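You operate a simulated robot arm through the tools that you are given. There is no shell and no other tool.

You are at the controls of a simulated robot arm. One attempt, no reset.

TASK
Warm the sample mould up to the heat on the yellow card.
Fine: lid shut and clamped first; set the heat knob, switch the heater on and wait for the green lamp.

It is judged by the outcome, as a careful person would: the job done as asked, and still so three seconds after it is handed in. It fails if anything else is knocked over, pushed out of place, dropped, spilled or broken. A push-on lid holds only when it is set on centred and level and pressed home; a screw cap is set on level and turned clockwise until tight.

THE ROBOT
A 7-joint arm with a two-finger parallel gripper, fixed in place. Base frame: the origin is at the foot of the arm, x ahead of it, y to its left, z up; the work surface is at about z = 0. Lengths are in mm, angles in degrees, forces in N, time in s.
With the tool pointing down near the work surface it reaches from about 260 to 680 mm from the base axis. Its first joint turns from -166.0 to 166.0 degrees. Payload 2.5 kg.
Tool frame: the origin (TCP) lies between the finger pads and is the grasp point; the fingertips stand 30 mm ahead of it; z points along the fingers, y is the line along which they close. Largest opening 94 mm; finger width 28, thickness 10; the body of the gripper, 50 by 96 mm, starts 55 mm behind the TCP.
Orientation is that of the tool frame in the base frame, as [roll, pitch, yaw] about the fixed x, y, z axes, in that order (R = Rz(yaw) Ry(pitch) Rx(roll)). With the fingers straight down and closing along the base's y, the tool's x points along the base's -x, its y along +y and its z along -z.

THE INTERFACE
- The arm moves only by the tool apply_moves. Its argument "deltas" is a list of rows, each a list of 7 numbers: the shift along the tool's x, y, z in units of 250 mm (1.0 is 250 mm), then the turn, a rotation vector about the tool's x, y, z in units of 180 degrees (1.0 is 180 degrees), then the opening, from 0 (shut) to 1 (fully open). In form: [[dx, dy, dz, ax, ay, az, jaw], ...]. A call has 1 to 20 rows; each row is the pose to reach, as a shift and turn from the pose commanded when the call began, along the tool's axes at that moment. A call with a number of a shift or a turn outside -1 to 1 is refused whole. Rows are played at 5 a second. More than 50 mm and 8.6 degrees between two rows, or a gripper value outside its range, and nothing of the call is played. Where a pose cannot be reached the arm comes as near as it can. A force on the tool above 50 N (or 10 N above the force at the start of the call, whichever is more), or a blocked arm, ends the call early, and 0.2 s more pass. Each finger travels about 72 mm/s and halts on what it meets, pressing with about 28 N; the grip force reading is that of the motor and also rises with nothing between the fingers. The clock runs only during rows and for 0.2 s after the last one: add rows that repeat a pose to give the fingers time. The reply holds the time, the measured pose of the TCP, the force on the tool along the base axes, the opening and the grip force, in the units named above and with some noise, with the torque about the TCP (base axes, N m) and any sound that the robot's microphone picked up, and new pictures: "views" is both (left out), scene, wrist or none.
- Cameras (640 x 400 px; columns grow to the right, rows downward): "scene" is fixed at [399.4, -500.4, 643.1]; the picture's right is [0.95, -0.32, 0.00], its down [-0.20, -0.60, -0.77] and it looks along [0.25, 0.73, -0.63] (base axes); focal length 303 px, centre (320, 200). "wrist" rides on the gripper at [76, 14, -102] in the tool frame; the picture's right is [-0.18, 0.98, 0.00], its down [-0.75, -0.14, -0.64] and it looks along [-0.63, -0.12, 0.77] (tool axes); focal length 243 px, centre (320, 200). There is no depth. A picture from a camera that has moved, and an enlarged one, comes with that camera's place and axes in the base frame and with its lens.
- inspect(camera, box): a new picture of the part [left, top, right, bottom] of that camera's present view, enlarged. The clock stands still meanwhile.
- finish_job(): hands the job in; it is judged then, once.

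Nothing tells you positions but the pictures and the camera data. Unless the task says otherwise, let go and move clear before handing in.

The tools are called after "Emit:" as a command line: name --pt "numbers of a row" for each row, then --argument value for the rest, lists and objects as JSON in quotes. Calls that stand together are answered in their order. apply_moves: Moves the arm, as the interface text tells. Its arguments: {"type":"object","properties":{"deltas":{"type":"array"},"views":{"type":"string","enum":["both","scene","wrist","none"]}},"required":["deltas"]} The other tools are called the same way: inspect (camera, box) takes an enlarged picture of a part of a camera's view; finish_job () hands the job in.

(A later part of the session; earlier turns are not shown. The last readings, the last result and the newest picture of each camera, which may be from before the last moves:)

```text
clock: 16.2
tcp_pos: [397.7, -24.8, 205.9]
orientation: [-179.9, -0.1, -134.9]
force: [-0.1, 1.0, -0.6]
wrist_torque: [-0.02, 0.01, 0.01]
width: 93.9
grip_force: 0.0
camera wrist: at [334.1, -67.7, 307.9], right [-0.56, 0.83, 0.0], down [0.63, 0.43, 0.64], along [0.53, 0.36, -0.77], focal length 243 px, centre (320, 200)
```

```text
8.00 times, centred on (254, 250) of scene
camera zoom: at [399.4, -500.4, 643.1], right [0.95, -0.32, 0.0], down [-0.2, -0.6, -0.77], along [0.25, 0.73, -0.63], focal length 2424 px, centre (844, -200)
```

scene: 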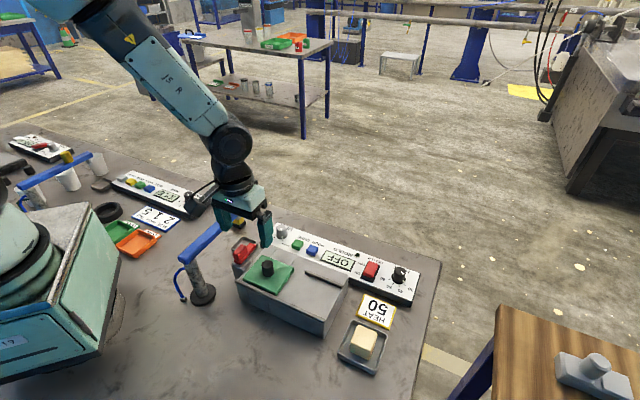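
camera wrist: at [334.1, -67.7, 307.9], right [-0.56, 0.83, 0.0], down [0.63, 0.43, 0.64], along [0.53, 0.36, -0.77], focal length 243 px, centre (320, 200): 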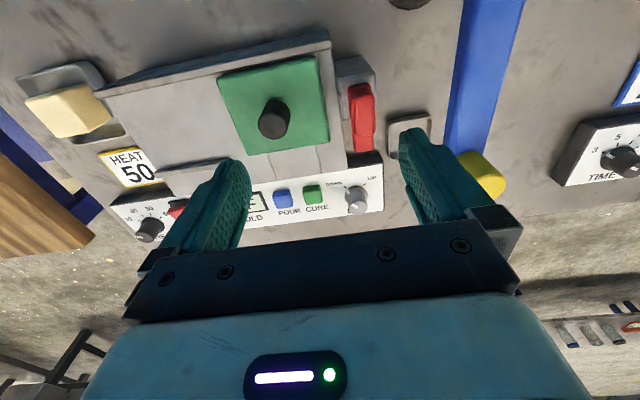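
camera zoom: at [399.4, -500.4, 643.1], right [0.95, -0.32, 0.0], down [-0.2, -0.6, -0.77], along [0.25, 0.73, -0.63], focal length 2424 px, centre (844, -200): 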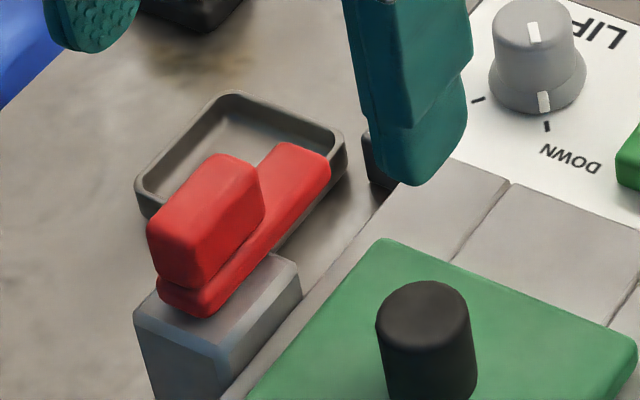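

The clamp bar pivots on its post at about (373,2); its handle (≈17 mm wide, top z≈109) is now gripable. I'll go over the handle, come down with a 47 mm opening and look before closing.

Emit:
apply_moves --pt "-0.01 0.07 0.0 0 0 0 0.6" --pt "-0.023 0.147 0.0 0 0 0 0.5" --pt "-0.023 0.147 0.1 0 0 0 0.5" --pt "-0.023 0.147 0.2 0 0 0 0.5" --pt "-0.023 0.147 0.24 0 0 0 0.5" --pt "-0.023 0.147 0.24 0 0 0 0.5" --views "both"

Emit:
inspect --camera "wrist" --box '[200, 20, 480, 240]'

Emit:
inspect --camera "scene" --box '[180, 180, 300, 280]'

```text
clock: 17.6
tcp_pos: [377.1, 5.4, 148.3]
orientation: [-180.0, 0.0, -135.0]
force: [0.6, 0.0, 0.2]
wrist_torque: [-0.01, -0.01, -0.01]
width: 47.0
grip_force: 0.0
camera wrist: at [313.1, -38.0, 249.7], right [-0.56, 0.83, 0.0], down [0.63, 0.43, 0.64], along [0.53, 0.36, -0.77], focal length 243 px, centre (320, 200)
```

scene: 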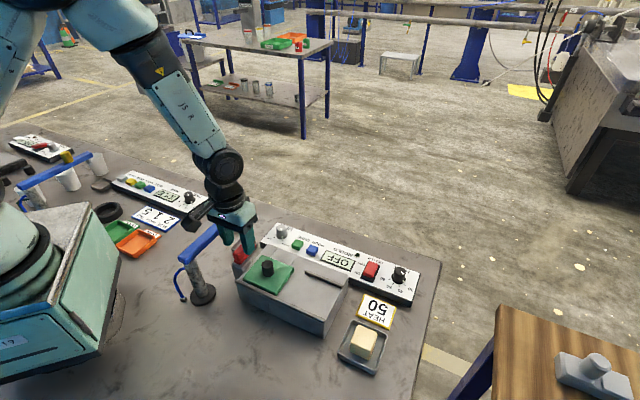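
wrist: 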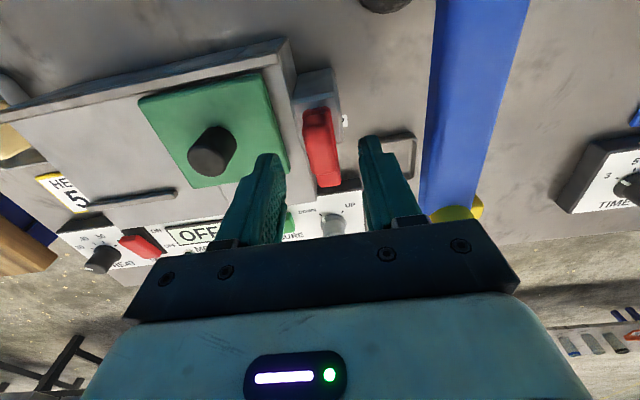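

```text
1.82 times, centred on (340, 130) of wrist
camera zoom: at [313.1, -38.0, 249.7], right [-0.56, 0.83, 0.0], down [0.63, 0.43, 0.64], along [0.53, 0.36, -0.77], focal length 441 px, centre (284, 327)
```

zoom: 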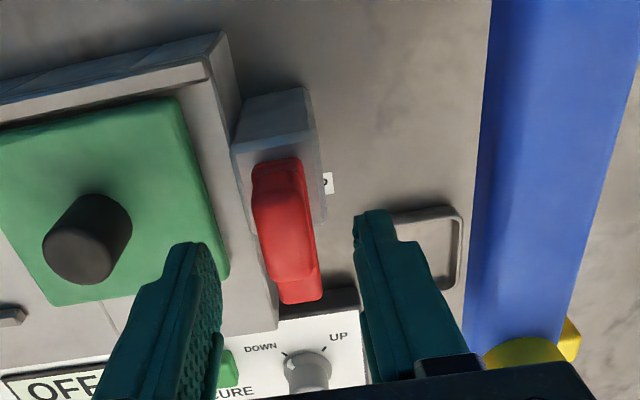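

```text
4.00 times, centred on (240, 230) of scene
camera zoom: at [399.4, -500.4, 643.1], right [0.95, -0.32, 0.0], down [-0.2, -0.6, -0.77], along [0.25, 0.73, -0.63], focal length 1212 px, centre (640, 80)
```

zoom: 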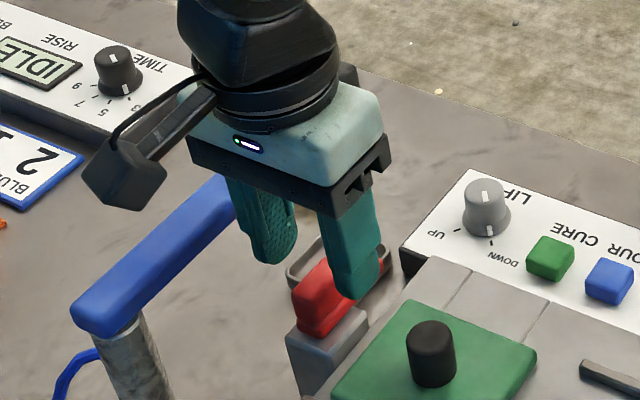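

Fingers are centred on the handle. Descending the last 24 mm and closing.

Emit:
apply_moves --pt "0 0 0.05 0 0 0 0.5" --pt "0 0 0.095 0 0 0 0.5" --pt "0 0 0.095 0 0 0 0.3" --pt "0 0 0.095 0 0 0 0.1" --pt "0 0 0.095 0 0 0 0.1" --pt "0 0 0.095 0 0 0 0.1" --views "both"

Emit:
inspect --camera "wrist" --box '[200, 20, 480, 240]'

```text
clock: 19.0
tcp_pos: [376.5, 5.8, 124.5]
orientation: [180.0, 0.0, -134.9]
force: [-10.2, 11.1, 4.1]
wrist_torque: [0.08, 0.06, -0.13]
width: 17.8
grip_force: 44.7
camera wrist: at [313.1, -37.8, 224.8], right [-0.57, 0.82, 0.0], down [0.63, 0.43, 0.64], along [0.53, 0.36, -0.77], focal length 243 px, centre (320, 200)
```

scene: 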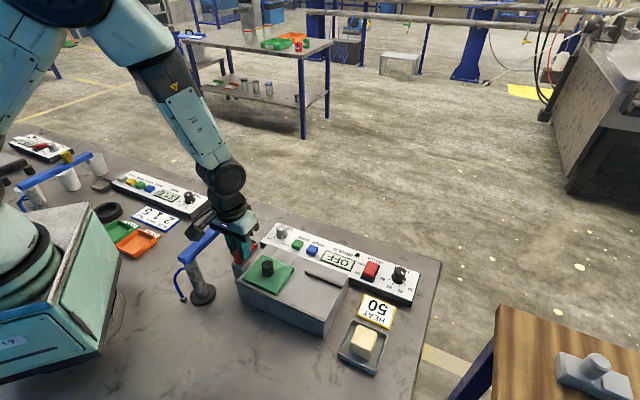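
wrist: 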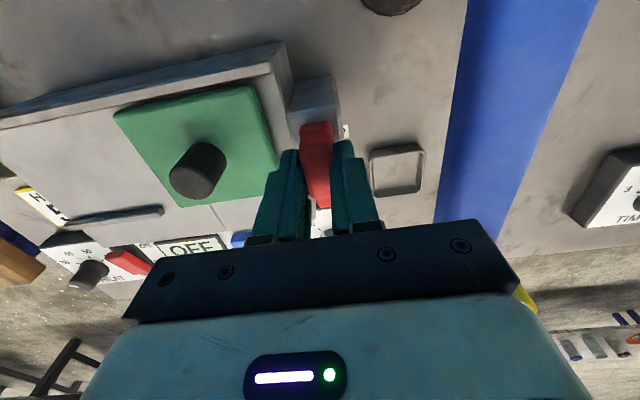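

```text
1.82 times, centred on (340, 130) of wrist
camera zoom: at [313.1, -37.8, 224.8], right [-0.57, 0.82, 0.0], down [0.63, 0.43, 0.64], along [0.53, 0.36, -0.77], focal length 441 px, centre (284, 327)
```

zoom: 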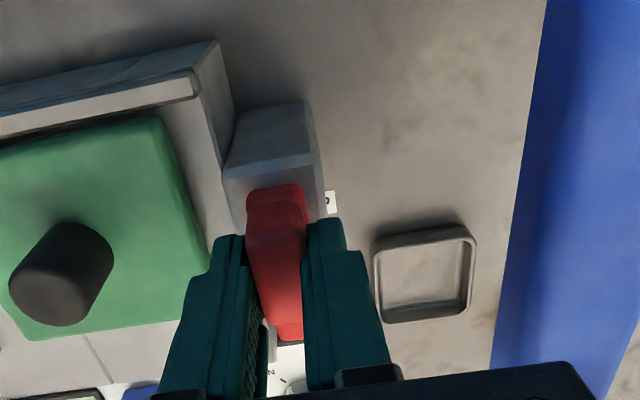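

Handle gripped. I'll turn the bar about its post by 16° first, clockwise seen from above (toward the lid), and check forces.

Emit:
apply_moves --pt "0.0001 -0.0015 0 0 0 0.025 0.1" --pt "0.0003 -0.003 0 0 0 0.05 0.1" --pt "0.0008 -0.0055 0 0 0 0.09 0.1" --pt "0.0008 -0.0055 0 0 0 0.09 0.1" --views "both"

Emit:
inspect --camera "wrist" --box '[200, 20, 480, 240]'

```text
clock: 20.0
tcp_pos: [376.8, 4.3, 122.7]
orientation: [179.9, -0.1, -151.2]
force: [-24.6, 14.1, 33.1]
wrist_torque: [0.26, 0.27, -0.13]
width: 17.7
grip_force: 45.5
camera wrist: at [304.3, -19.3, 224.9], right [-0.31, 0.95, 0.0], down [0.73, 0.24, 0.64], along [0.61, 0.2, -0.77], focal length 243 px, centre (320, 200)
```

scene: 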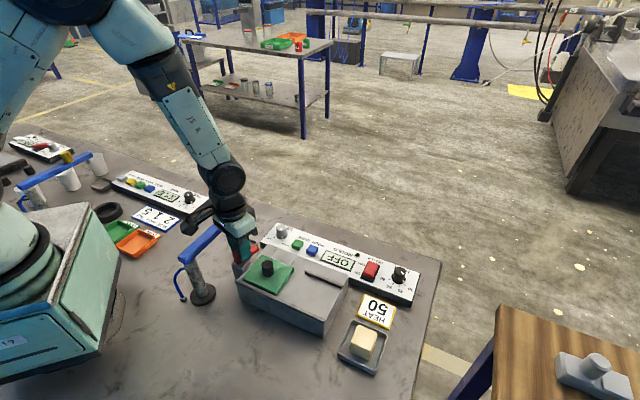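
wrist: 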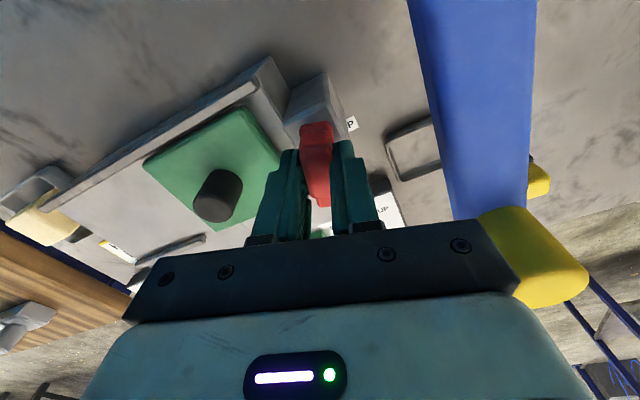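

```text
1.82 times, centred on (340, 130) of wrist
camera zoom: at [304.3, -19.3, 224.9], right [-0.31, 0.95, 0.0], down [0.73, 0.24, 0.64], along [0.61, 0.2, -0.77], focal length 441 px, centre (284, 327)
```

zoom: 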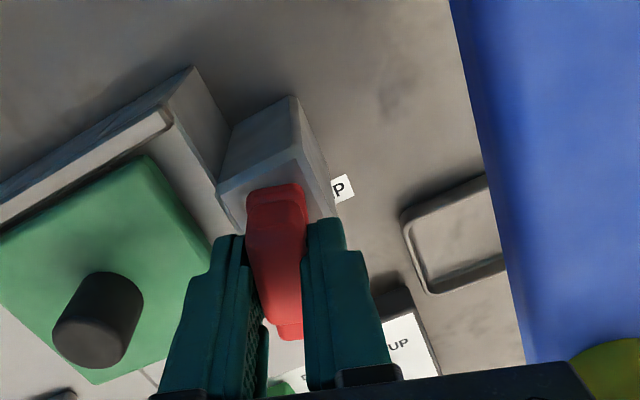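

The bar turns with the gripper, but side strain is building. I'll open briefly to relieve it and see how the handle sits.

Emit:
apply_moves --pt "0 0 0 0 0 0 0.3" --pt "0 0 0 0 0 0 0.3" --pt "0 0 0 0 0 0 0.3" --views "wrist"

Emit:
inspect --camera "wrist" --box '[240, 80, 420, 220]'

```text
clock: 20.8
tcp_pos: [378.0, 4.1, 122.0]
orientation: [-180.0, 0.0, -151.1]
force: [-0.4, -1.1, -0.4]
wrist_torque: [0.0, 0.0, -0.01]
width: 28.2
grip_force: 0.1
camera wrist: at [305.1, -19.8, 224.3], right [-0.31, 0.95, 0.0], down [0.73, 0.24, 0.64], along [0.61, 0.2, -0.77], focal length 243 px, centre (320, 200)
```

wrist: 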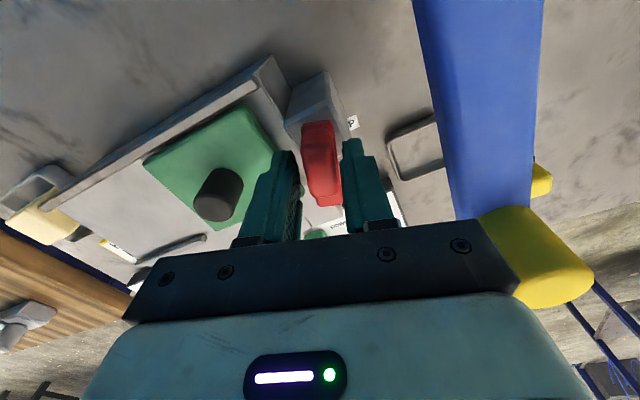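

```text
2.86 times, centred on (330, 150) of wrist
camera zoom: at [305.1, -19.8, 224.3], right [-0.31, 0.95, 0.0], down [0.73, 0.24, 0.64], along [0.61, 0.2, -0.77], focal length 693 px, centre (291, 343)
```

zoom: 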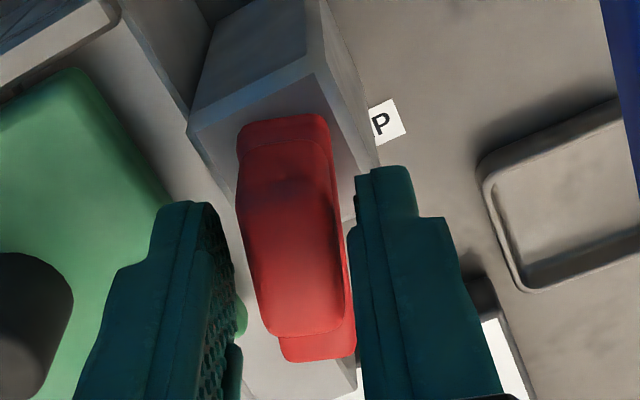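

Emit:
apply_moves --pt "0 0.009 0 0 0 0 0.3" --pt "0 0.009 0 0 0 0 0.3" --pt "0 0.009 0 0 0 0 0.1" --pt "0 0.009 0 0 0 0 0.1" --pt "0 0.009 0 0 0 0 0.1" --views "none"

```text
clock: 22.0
tcp_pos: [378.3, 4.7, 121.6]
orientation: [-179.9, 0.0, -151.4]
force: [14.2, -19.6, -11.0]
wrist_torque: [-0.04, -0.29, 0.09]
width: 17.8
grip_force: 44.9
```

Now well characterised; continuing the turn about the post with a small centring correction.

Emit:
apply_moves --pt "0 -0.0045 0 0 0 0 0.1" --pt "0.0002 -0.0075 0 0 0 0.0444 0.1" --pt "0.0008 -0.0103 0 0 0 0.0889 0.1" --pt "0.0018 -0.0131 0 0 0 0.1333 0.1" --pt "0.0032 -0.0157 0 0 0 0.1778 0.1" --pt "0.0032 -0.0157 0 0 0 0.1778 0.1" --views "both"

```text
clock: 23.4
tcp_pos: [379.3, 1.1, 121.5]
orientation: [-180.0, 0.2, 176.6]
force: [23.9, -26.7, -13.7]
wrist_torque: [-0.2, 0.43, 0.2]
width: 17.7
grip_force: 45.1
camera wrist: at [303.6, 20.8, 223.8], right [0.24, 0.97, 0.0], down [0.74, -0.18, 0.64], along [0.62, -0.16, -0.76], focal length 243 px, centre (320, 200)
```

scene: 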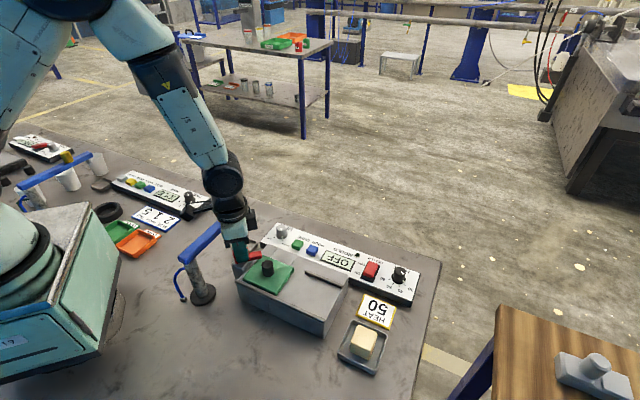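
wrist: 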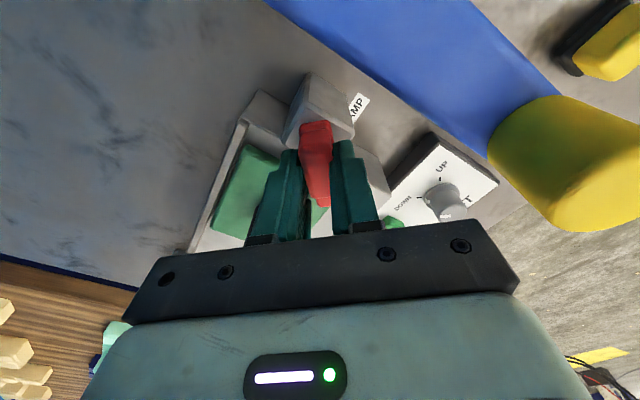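

The bar is past halfway (label reads CLAMP). Continuing to about 88° with a correction for the side force.

Emit:
apply_moves --pt "-0.0044 -0.0044 0 0 0 0 0.1" --pt "-0.0041 -0.0083 0 0 0 0.0444 0.1" --pt "-0.0034 -0.0122 0 0 0 0.0889 0.1" --pt "-0.002 -0.0158 0 0 0 0.1333 0.1" --pt "-0.0002 -0.0192 0 0 0 0.1778 0.1" --pt "0.002 -0.0225 0 0 0 0.2222 0.1" --pt "0.002 -0.0225 0 0 0 0.2222 0.1" --views "both"

Emit:
inspect --camera "wrist" --box '[200, 20, 480, 240]'

Emit:
inspect --camera "scene" --box '[200, 200, 330, 310]'

```text
clock: 25.0
tcp_pos: [378.3, -2.0, 121.4]
orientation: [179.9, 0.0, 136.7]
force: [3.1, -18.5, 9.8]
wrist_torque: [-1.03, -0.99, 0.06]
width: 17.7
grip_force: 45.1
camera wrist: at [331.8, 60.4, 224.1], right [0.81, 0.59, 0.0], down [0.45, -0.62, 0.64], along [0.38, -0.52, -0.77], focal length 243 px, centre (320, 200)
```

scene: 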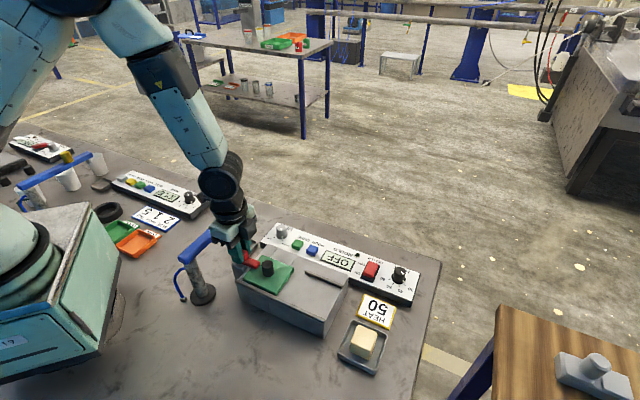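
wrist: 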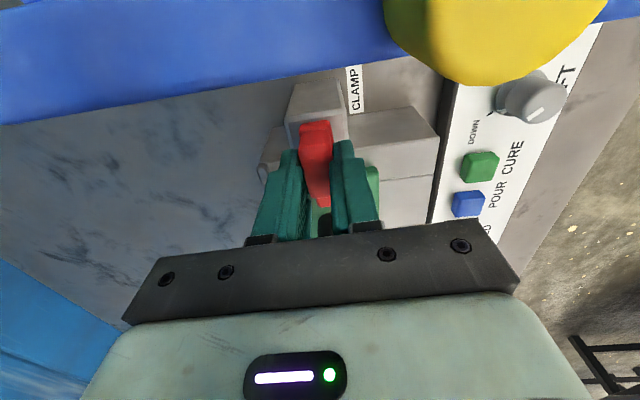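

```text
1.82 times, centred on (340, 130) of wrist
camera zoom: at [331.8, 60.4, 224.1], right [0.81, 0.59, 0.0], down [0.45, -0.62, 0.64], along [0.38, -0.52, -0.77], focal length 441 px, centre (284, 327)
```

zoom: 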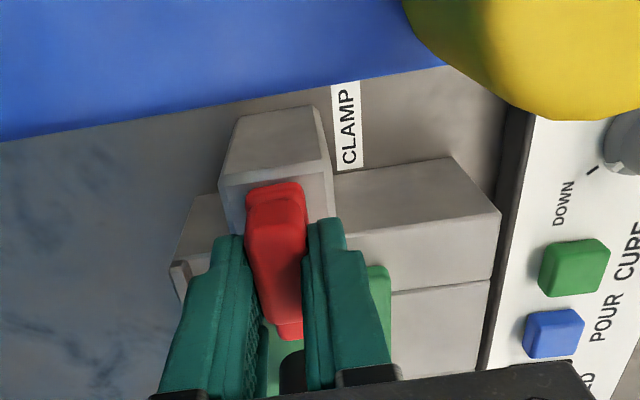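

```text
3.64 times, centred on (265, 255) of scene
camera zoom: at [399.4, -500.4, 643.1], right [0.95, -0.32, 0.0], down [-0.2, -0.6, -0.77], along [0.25, 0.73, -0.63], focal length 1102 px, centre (520, 0)
```

zoom: 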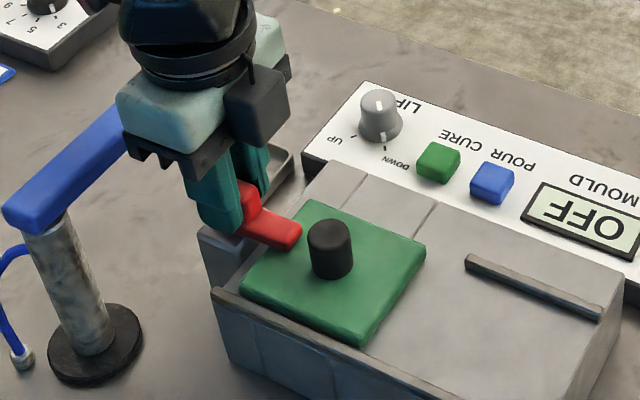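

The bar now lies over the lid, aimed at the knob. I'll try a few more degrees to find its end stop.

Emit:
apply_moves --pt "0 -0.003 0 0 0 0.015 0.1" --pt "0 -0.003 0 0 0 0.035 0.1" --pt "0 -0.003 0 0 0 0.035 0.1" --views "wrist"

Emit:
inspect --camera "wrist" --box '[200, 20, 480, 240]'

```text
clock: 25.8
tcp_pos: [377.8, -2.1, 122.2]
orientation: [-179.9, 0.1, 130.6]
force: [-1.7, -13.8, 27.6]
wrist_torque: [-0.37, -0.03, 1.37]
width: 17.7
grip_force: 45.1
camera wrist: at [338.2, 64.4, 224.1], right [0.87, 0.5, 0.0], down [0.38, -0.66, 0.64], along [0.32, -0.56, -0.77], focal length 243 px, centre (320, 200)
```

wrist: 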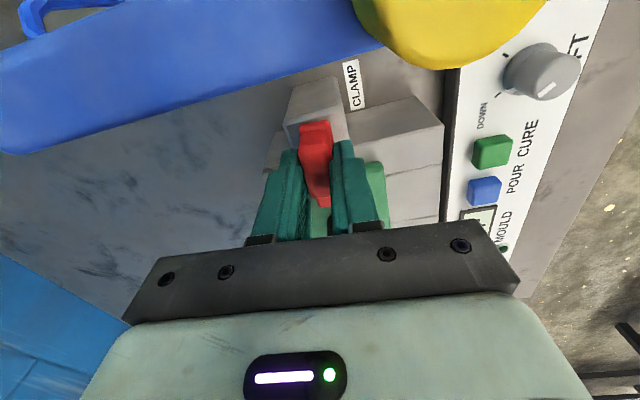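

```text
1.82 times, centred on (340, 130) of wrist
camera zoom: at [338.2, 64.4, 224.1], right [0.87, 0.5, 0.0], down [0.38, -0.66, 0.64], along [0.32, -0.56, -0.77], focal length 441 px, centre (284, 327)
```

zoom: 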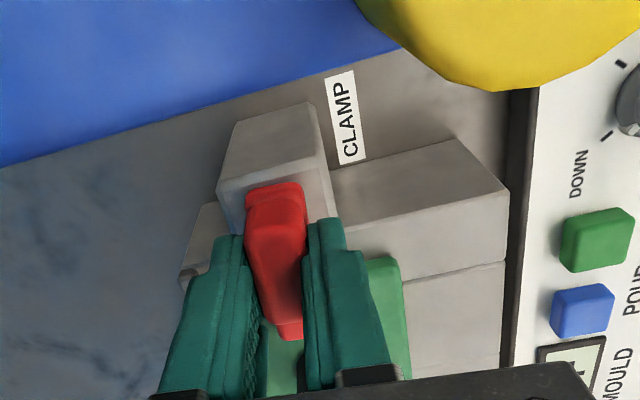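

Torque rose at about 90°, so the clamp is at its stop over the lid. Releasing and rising clear, then checking.

Emit:
apply_moves --pt "0 0 0 0 0 0 0.4" --pt "0 0 0 0 0 0 0.4" --pt "0 0 -0.12 0 0 0 0.5" --pt "0 0 -0.3 0 0 0 0.6" --pt "0 0 -0.45 0 0 0 0.6" --pt "0 0 -0.45 0 0 0 0.6" --views "both"

Emit:
inspect --camera "scene" --box '[215, 220, 345, 330]'

```text
clock: 27.2
tcp_pos: [379.6, -3.3, 235.0]
orientation: [180.0, 0.0, 130.5]
force: [0.3, 0.9, 0.3]
wrist_torque: [0.01, 0.01, -0.01]
width: 56.7
grip_force: 0.0
camera wrist: at [340.3, 63.3, 336.3], right [0.87, 0.5, 0.0], down [0.38, -0.66, 0.64], along [0.32, -0.56, -0.77], focal length 243 px, centre (320, 200)
```

scene: 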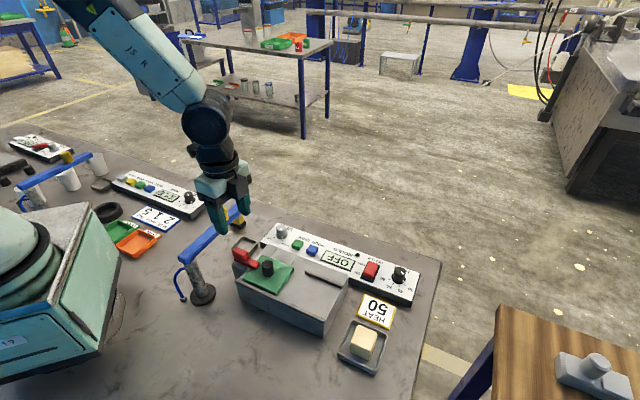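
wrist: 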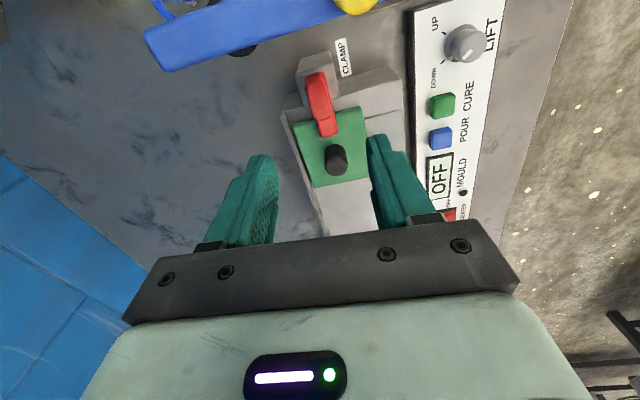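

```text
3.64 times, centred on (280, 275) of scene
camera zoom: at [399.4, -500.4, 643.1], right [0.95, -0.32, 0.0], down [-0.2, -0.6, -0.77], along [0.25, 0.73, -0.63], focal length 1102 px, centre (466, -73)
```

zoom: 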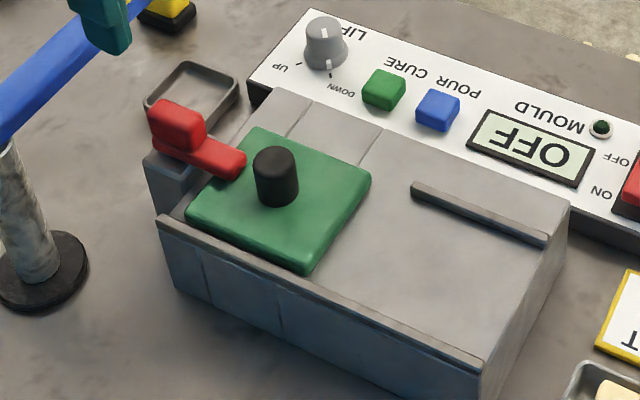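

Lid shut and clamped. Now moving out to look at the heat knob and the heater switch, with the gripper facing outward.

Emit:
apply_moves --pt "-0.13 0.047 0 0 0 -0.037 0.6" --pt "-0.26 0.095 0 0 0 -0.073 0.6" --pt "-0.389 0.142 0 0 0 -0.11 0.6" --pt "-0.519 0.189 0 0 0 -0.147 0.6" --pt "-0.648 0.237 0 0 0 -0.183 0.6" --pt "-0.778 0.284 0 0 0 -0.22 0.6" --pt "-0.778 0.284 0 0 0 -0.22 0.6" --views "both"

Emit:
inspect --camera "wrist" --box '[200, 80, 440, 240]'

```text
clock: 28.8
tcp_pos: [559.0, -106.9, 235.5]
orientation: [180.0, 0.0, 170.3]
force: [-1.1, 0.0, 0.2]
wrist_torque: [-0.01, 0.0, 0.0]
width: 56.6
grip_force: 0.0
camera wrist: at [486.2, -79.4, 337.5], right [0.35, 0.94, 0.0], down [0.72, -0.27, 0.64], along [0.6, -0.22, -0.77], focal length 243 px, centre (320, 200)
```

scene: 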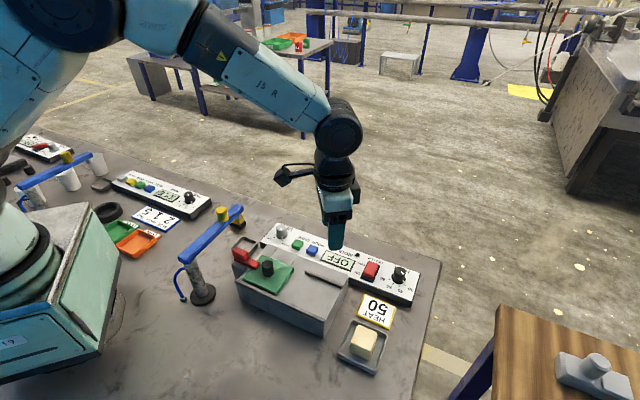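
wrist: 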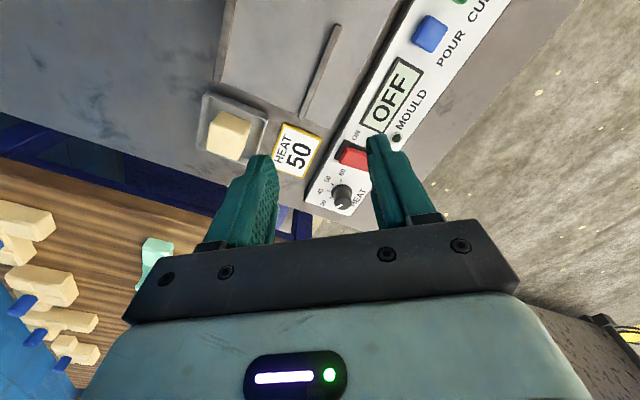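

```text
2.50 times, centred on (320, 160) of wrist
camera zoom: at [486.2, -79.4, 337.5], right [0.35, 0.94, 0.0], down [0.72, -0.27, 0.64], along [0.6, -0.22, -0.77], focal length 606 px, centre (320, 300)
```

zoom: 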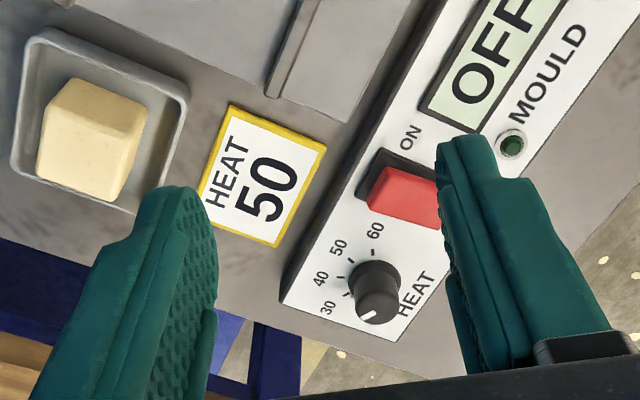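

Ticks on the heat dial are about 40° apart; the pointer sits near 30 and must turn about 80° clockwise to reach 50. The knob (about (731,-131), top z≈42) is beyond straight-down reach, so I'll approach with the tool tilted outward; first turning and moving closer.

Emit:
apply_moves --pt "-0.085 -0.02 0.03 0 0 -0.044 0.6" --pt "-0.171 -0.04 0.06 0 0 -0.088 0.6" --pt "-0.256 -0.06 0.09 0 0 -0.132 0.6" --pt "-0.342 -0.08 0.11 0 0 -0.177 0.6" --pt "-0.427 -0.1015 0.142 0 0 -0.2206 0.6" --pt "-0.427 -0.1015 0.142 0 0 -0.2206 0.6" --views "both"

Emit:
inspect --camera "wrist" --box '[200, 40, 440, 240]'

Emit:
inspect --camera "scene" --box '[370, 250, 430, 300]'

```text
clock: 30.2
tcp_pos: [660.3, -148.9, 198.5]
orientation: [180.0, 0.0, -150.1]
force: [0.1, -0.7, -0.2]
wrist_torque: [-0.01, 0.02, 0.02]
width: 56.5
grip_force: 0.1
camera wrist: at [586.1, -174.4, 300.6], right [-0.33, 0.94, 0.0], down [0.72, 0.25, 0.64], along [0.61, 0.21, -0.77], focal length 243 px, centre (320, 200)
```

scene: 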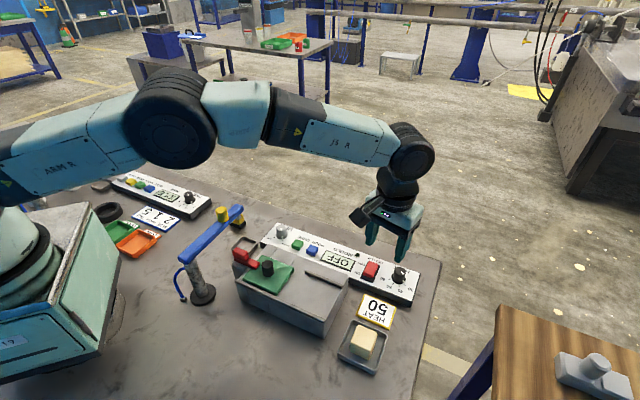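
wrist: 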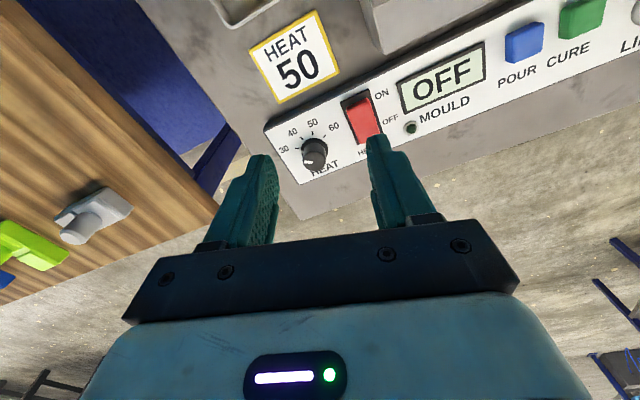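

```text
2.00 times, centred on (320, 140) of wrist
camera zoom: at [586.1, -174.4, 300.6], right [-0.33, 0.94, 0.0], down [0.72, 0.25, 0.64], along [0.61, 0.21, -0.77], focal length 485 px, centre (320, 320)
```

zoom: 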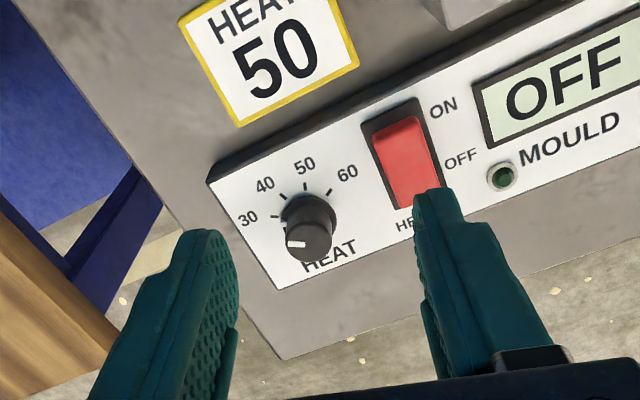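

```text
8.00 times, centred on (400, 275) of scene
camera zoom: at [399.4, -500.4, 643.1], right [0.95, -0.32, 0.0], down [-0.2, -0.6, -0.77], along [0.25, 0.73, -0.63], focal length 2424 px, centre (-320, -400)
```

zoom: 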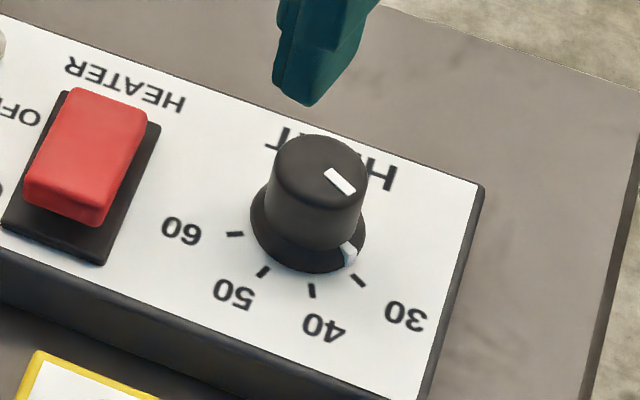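

The knob is now clearer: axis ≈(727,-134), top z≈50, pointer a bit short of 30. I'll tilt the tool outward 20° and go to a pre-grasp point above it.

Emit:
apply_moves --pt "-0.04 -0.02 0.09 0 -0.028 0 0.5" --pt "-0.08 -0.04 0.19 0 -0.056 0 0.5" --pt "-0.12 -0.06 0.29 0 -0.084 0 0.5" --pt "-0.158 -0.0815 0.384 0 -0.111 0 0.5" --pt "-0.158 -0.0815 0.384 0 -0.111 0 0.5" --pt "-0.158 -0.0815 0.384 0 -0.111 0 0.5" --views "both"

Emit:
inspect --camera "wrist" --box '[200, 80, 440, 240]'

Emit:
inspect --camera "scene" --box '[350, 210, 450, 310]'

```text
clock: 31.6
tcp_pos: [703.3, -145.6, 103.4]
orientation: [-180.0, 20.0, -150.2]
force: [-0.4, -0.2, -0.2]
wrist_torque: [-0.05, 0.02, -0.02]
width: 47.1
grip_force: 0.1
camera wrist: at [602.8, -186.8, 172.9], right [-0.34, 0.94, 0.06], down [0.49, 0.12, 0.86], along [0.8, 0.32, -0.5], focal length 243 px, centre (320, 200)
```

scene: 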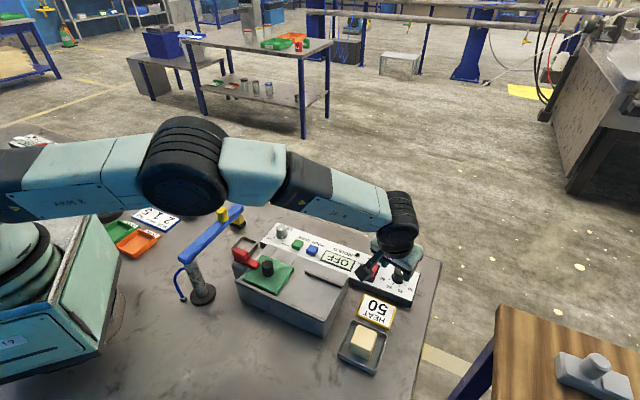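
wrist: 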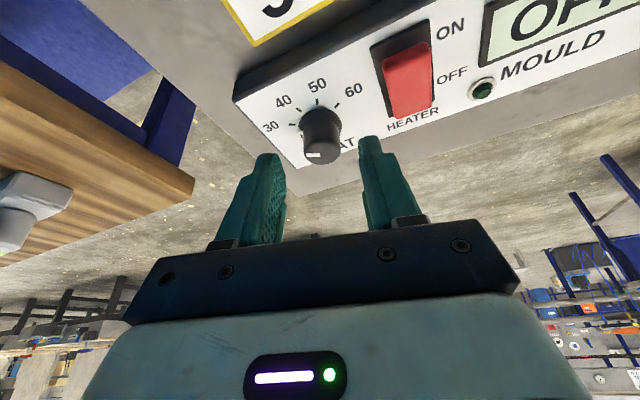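

```text
2.50 times, centred on (320, 160) of wrist
camera zoom: at [602.8, -186.8, 172.9], right [-0.34, 0.94, 0.06], down [0.49, 0.12, 0.86], along [0.8, 0.32, -0.5], focal length 606 px, centre (320, 300)
```

zoom: 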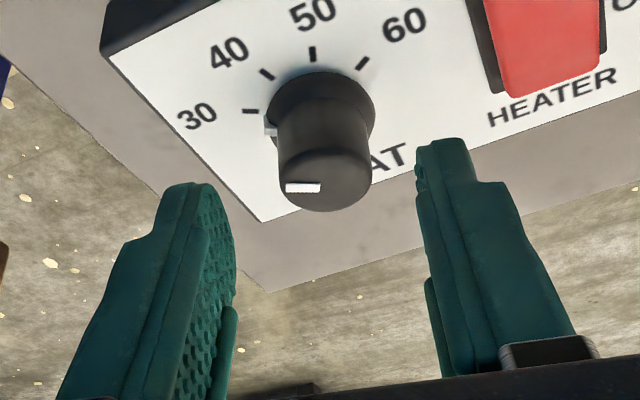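

```text
4.00 times, centred on (400, 260) of scene
camera zoom: at [399.4, -500.4, 643.1], right [0.95, -0.32, 0.0], down [-0.2, -0.6, -0.77], along [0.25, 0.73, -0.63], focal length 1212 px, centre (0, -40)
```

zoom: 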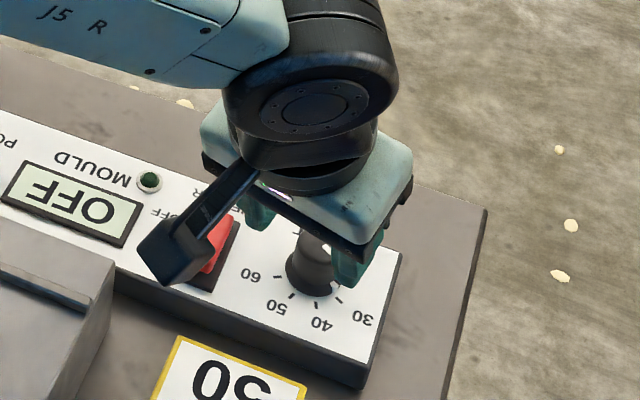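

Reached, and the knob is centred between the fingers. Descending along the tool axis to the grip depth.

Emit:
apply_moves --pt "-0.004 0 0.05 0 0 0 0.5" --pt "-0.008 0 0.1 0 0 0 0.5" --pt "-0.012 -0.001 0.14 0 0 0 0.5" --pt "-0.015 -0.0014 0.1765 0 0 0 0.5" --pt "-0.015 -0.0014 0.1765 0 0 0 0.5" --views "both"

Emit:
inspect --camera "wrist" --box '[200, 80, 440, 240]'

```text
clock: 32.8
tcp_pos: [719.2, -136.2, 63.9]
orientation: [179.9, 20.1, -150.2]
force: [0.4, 0.0, -0.8]
wrist_torque: [0.02, -0.01, -0.01]
width: 47.0
grip_force: 0.0
camera wrist: at [620.0, -177.7, 133.1], right [-0.34, 0.94, 0.06], down [0.49, 0.12, 0.86], along [0.8, 0.32, -0.51], focal length 243 px, centre (320, 200)
```

scene: 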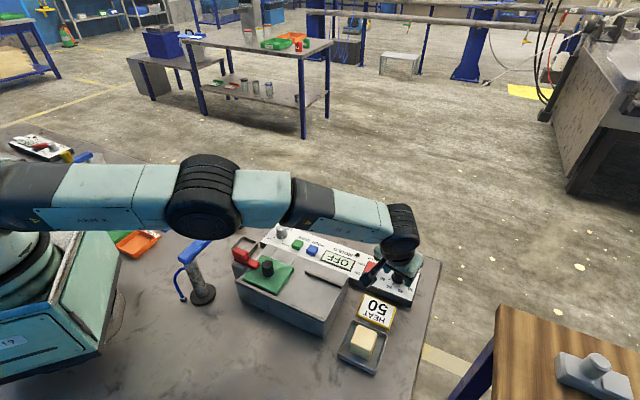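
wrist: 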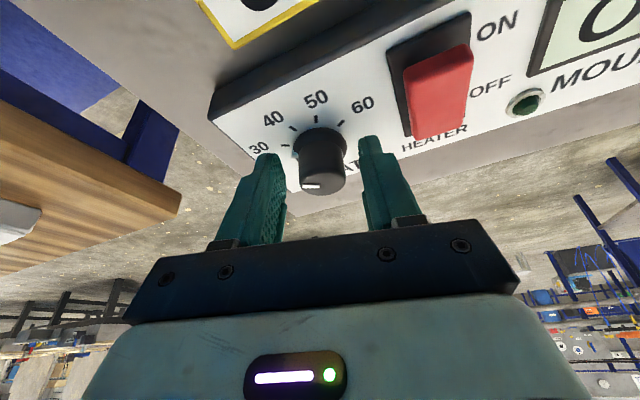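

```text
2.50 times, centred on (320, 160) of wrist
camera zoom: at [620.0, -177.7, 133.1], right [-0.34, 0.94, 0.06], down [0.49, 0.12, 0.86], along [0.8, 0.32, -0.51], focal length 606 px, centre (320, 300)
```

zoom: 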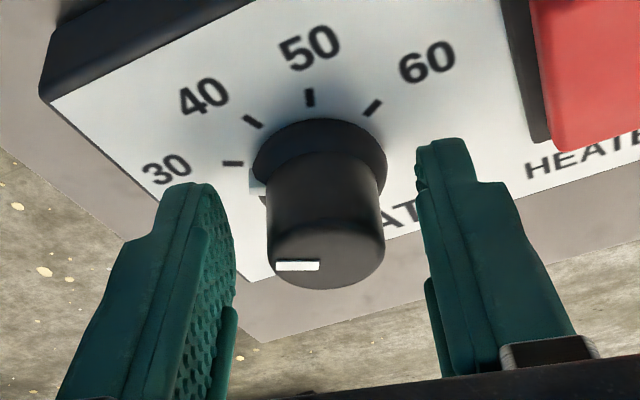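

Geometry matches: knob axis is right at the fingertips. Closing on the knob.

Emit:
apply_moves --pt "0 0 0 0 0 0 0.3" --pt "0 0 0 0 0 0 0.2" --pt "0 0 0 0 0 0 0.2" --pt "0 0 0 0 0 0 0.2" --views "wrist"

Emit:
inspect --camera "wrist" --box '[200, 80, 440, 240]'

```text
clock: 33.8
tcp_pos: [718.4, -136.8, 63.7]
orientation: [179.8, 20.0, -150.2]
force: [-14.3, 4.6, 10.7]
wrist_torque: [-0.03, 0.37, 0.11]
width: 27.9
grip_force: 8.2
camera wrist: at [619.9, -177.5, 133.5], right [-0.34, 0.94, 0.06], down [0.5, 0.12, 0.86], along [0.8, 0.32, -0.51], focal length 243 px, centre (320, 200)
```

wrist: 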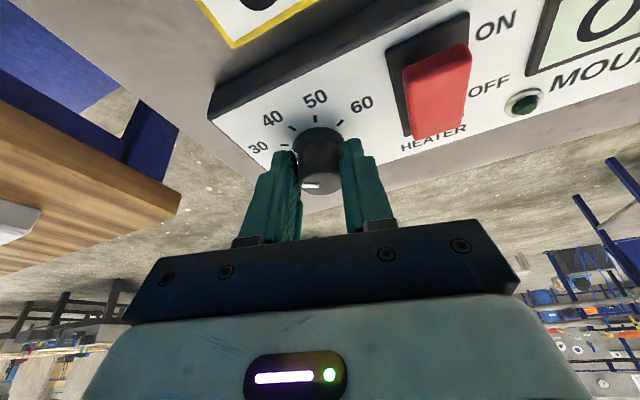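

```text
2.50 times, centred on (320, 160) of wrist
camera zoom: at [619.9, -177.5, 133.5], right [-0.34, 0.94, 0.06], down [0.5, 0.12, 0.86], along [0.8, 0.32, -0.51], focal length 606 px, centre (320, 300)
```

zoom: 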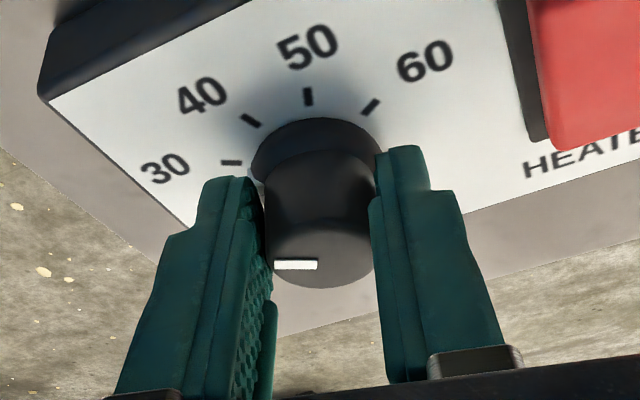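

Knob gripped at its 28 mm diameter. Turning it clockwise about its vertical axis, first 24°.

Emit:
apply_moves --pt "0 0 0 0 0 0 0.1" --pt "-0.0004 0.0057 0.0001 0.0152 0 0.0418 0.1" --pt "-0.0015 0.0113 0.0005 0.0304 0 0.0836 0.1" --pt "-0.0033 0.0167 0.0012 0.0456 0 0.1253 0.1" --pt "-0.0033 0.0167 0.0012 0.0456 0 0.1253 0.1" --views "both"

Emit:
inspect --camera "wrist" --box '[200, 80, 440, 240]'

```text
clock: 35.0
tcp_pos: [717.7, -132.6, 63.9]
orientation: [180.0, 20.2, -174.2]
force: [-2.2, 13.4, 10.5]
wrist_torque: [-0.31, 0.1, 0.14]
width: 27.7
grip_force: 44.8
camera wrist: at [610.3, -129.1, 133.2], right [0.07, 1.0, 0.06], down [0.5, -0.09, 0.86], along [0.86, -0.03, -0.5], focal length 243 px, centre (320, 200)
```

scene: 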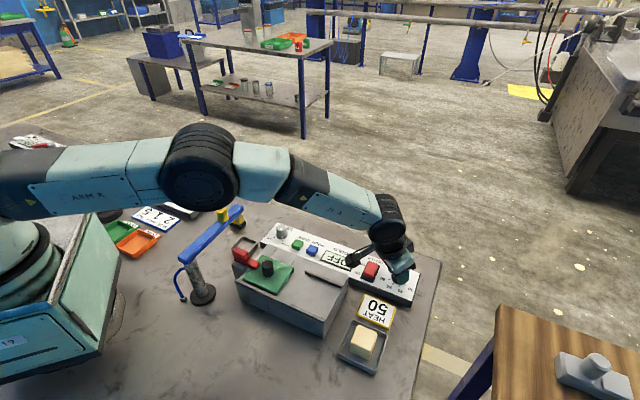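
wrist: 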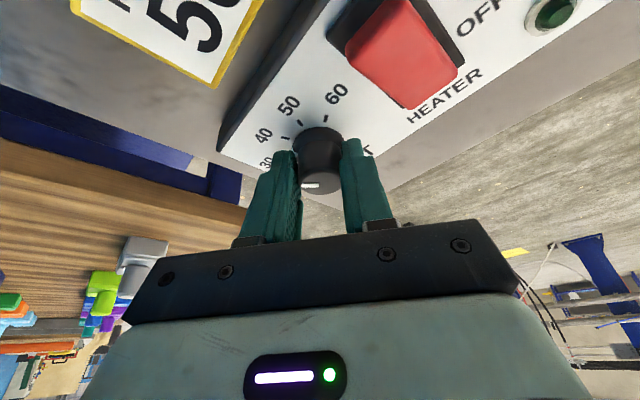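

```text
2.50 times, centred on (320, 160) of wrist
camera zoom: at [610.3, -129.1, 133.2], right [0.07, 1.0, 0.06], down [0.5, -0.09, 0.86], along [0.86, -0.03, -0.5], focal length 606 px, centre (320, 300)
```

zoom: 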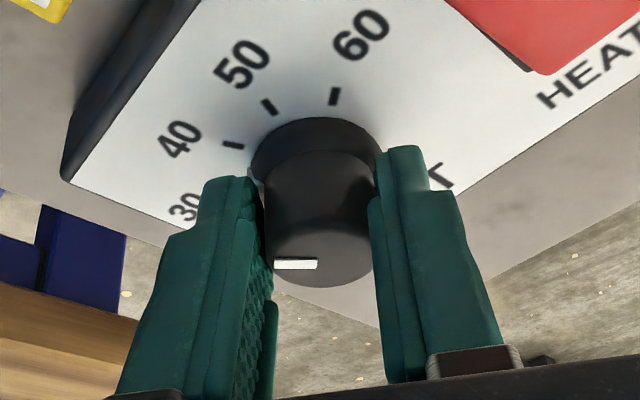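

The mark moves with the gripper, so the knob is turning. Continuing another 56°.

Emit:
apply_moves --pt "-0.0004 0.0057 0.0001 0.0152 0 0.0418 0.1" --pt "-0.0015 0.0113 0.0005 0.0304 0 0.0836 0.1" --pt "-0.0033 0.0167 0.0012 0.0456 0 0.1253 0.1" --pt "-0.0059 0.0217 0.0021 0.0608 0 0.1671 0.1" --pt "-0.009 0.0264 0.0033 0.076 0 0.2089 0.1" --pt "-0.0128 0.0305 0.0046 0.0912 0 0.2507 0.1" --pt "-0.017 0.034 0.0062 0.1064 0 0.2924 0.1" --pt "-0.017 0.034 0.0062 0.1064 0 0.2924 0.1" --views "both"

Emit:
inspect --camera "wrist" --box '[200, 80, 440, 240]'

Emit:
inspect --camera "scene" --box '[360, 240, 440, 310]'

```text
clock: 36.8
tcp_pos: [722.3, -124.5, 64.1]
orientation: [179.9, 20.1, 129.6]
force: [-3.7, 21.8, 17.4]
wrist_torque: [0.45, 0.65, 0.09]
width: 27.7
grip_force: 44.9
camera wrist: at [664.4, -32.6, 133.5], right [0.87, 0.5, 0.07], down [0.2, -0.47, 0.86], along [0.46, -0.73, -0.5], focal length 243 px, centre (320, 200)
```

scene: 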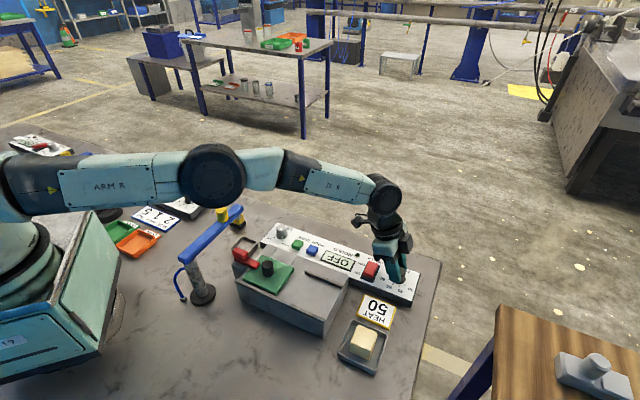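
wrist: 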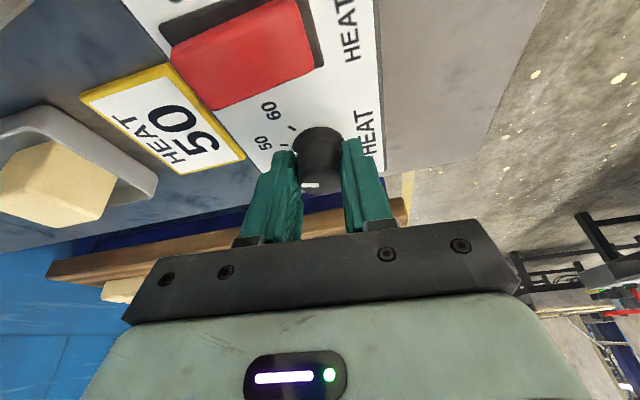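

```text
2.50 times, centred on (320, 160) of wrist
camera zoom: at [664.4, -32.6, 133.5], right [0.87, 0.5, 0.07], down [0.2, -0.47, 0.86], along [0.46, -0.73, -0.5], focal length 606 px, centre (320, 300)
```

zoom: 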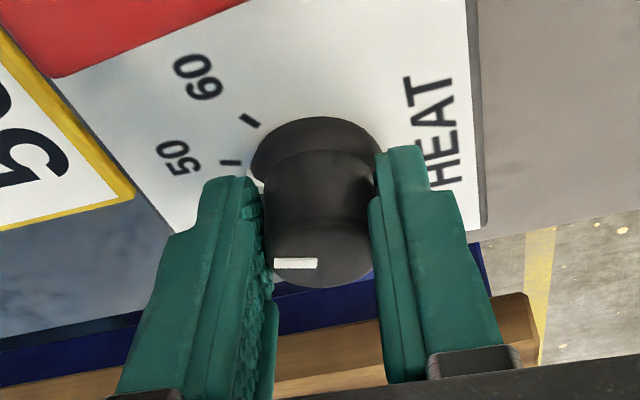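

```text
5.71 times, centred on (400, 275) of scene
camera zoom: at [399.4, -500.4, 643.1], right [0.95, -0.32, 0.0], down [-0.2, -0.6, -0.77], along [0.25, 0.73, -0.63], focal length 1732 px, centre (-137, -229)
```

zoom: 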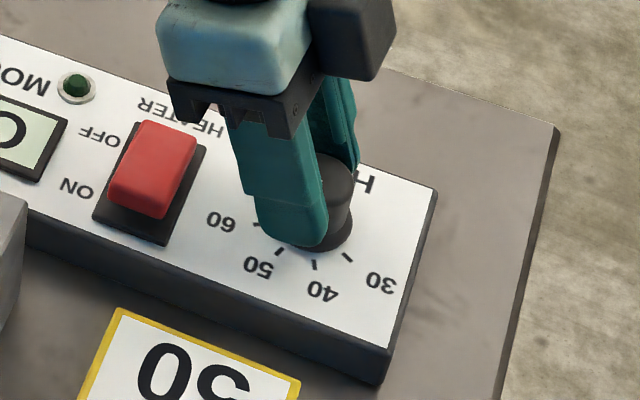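

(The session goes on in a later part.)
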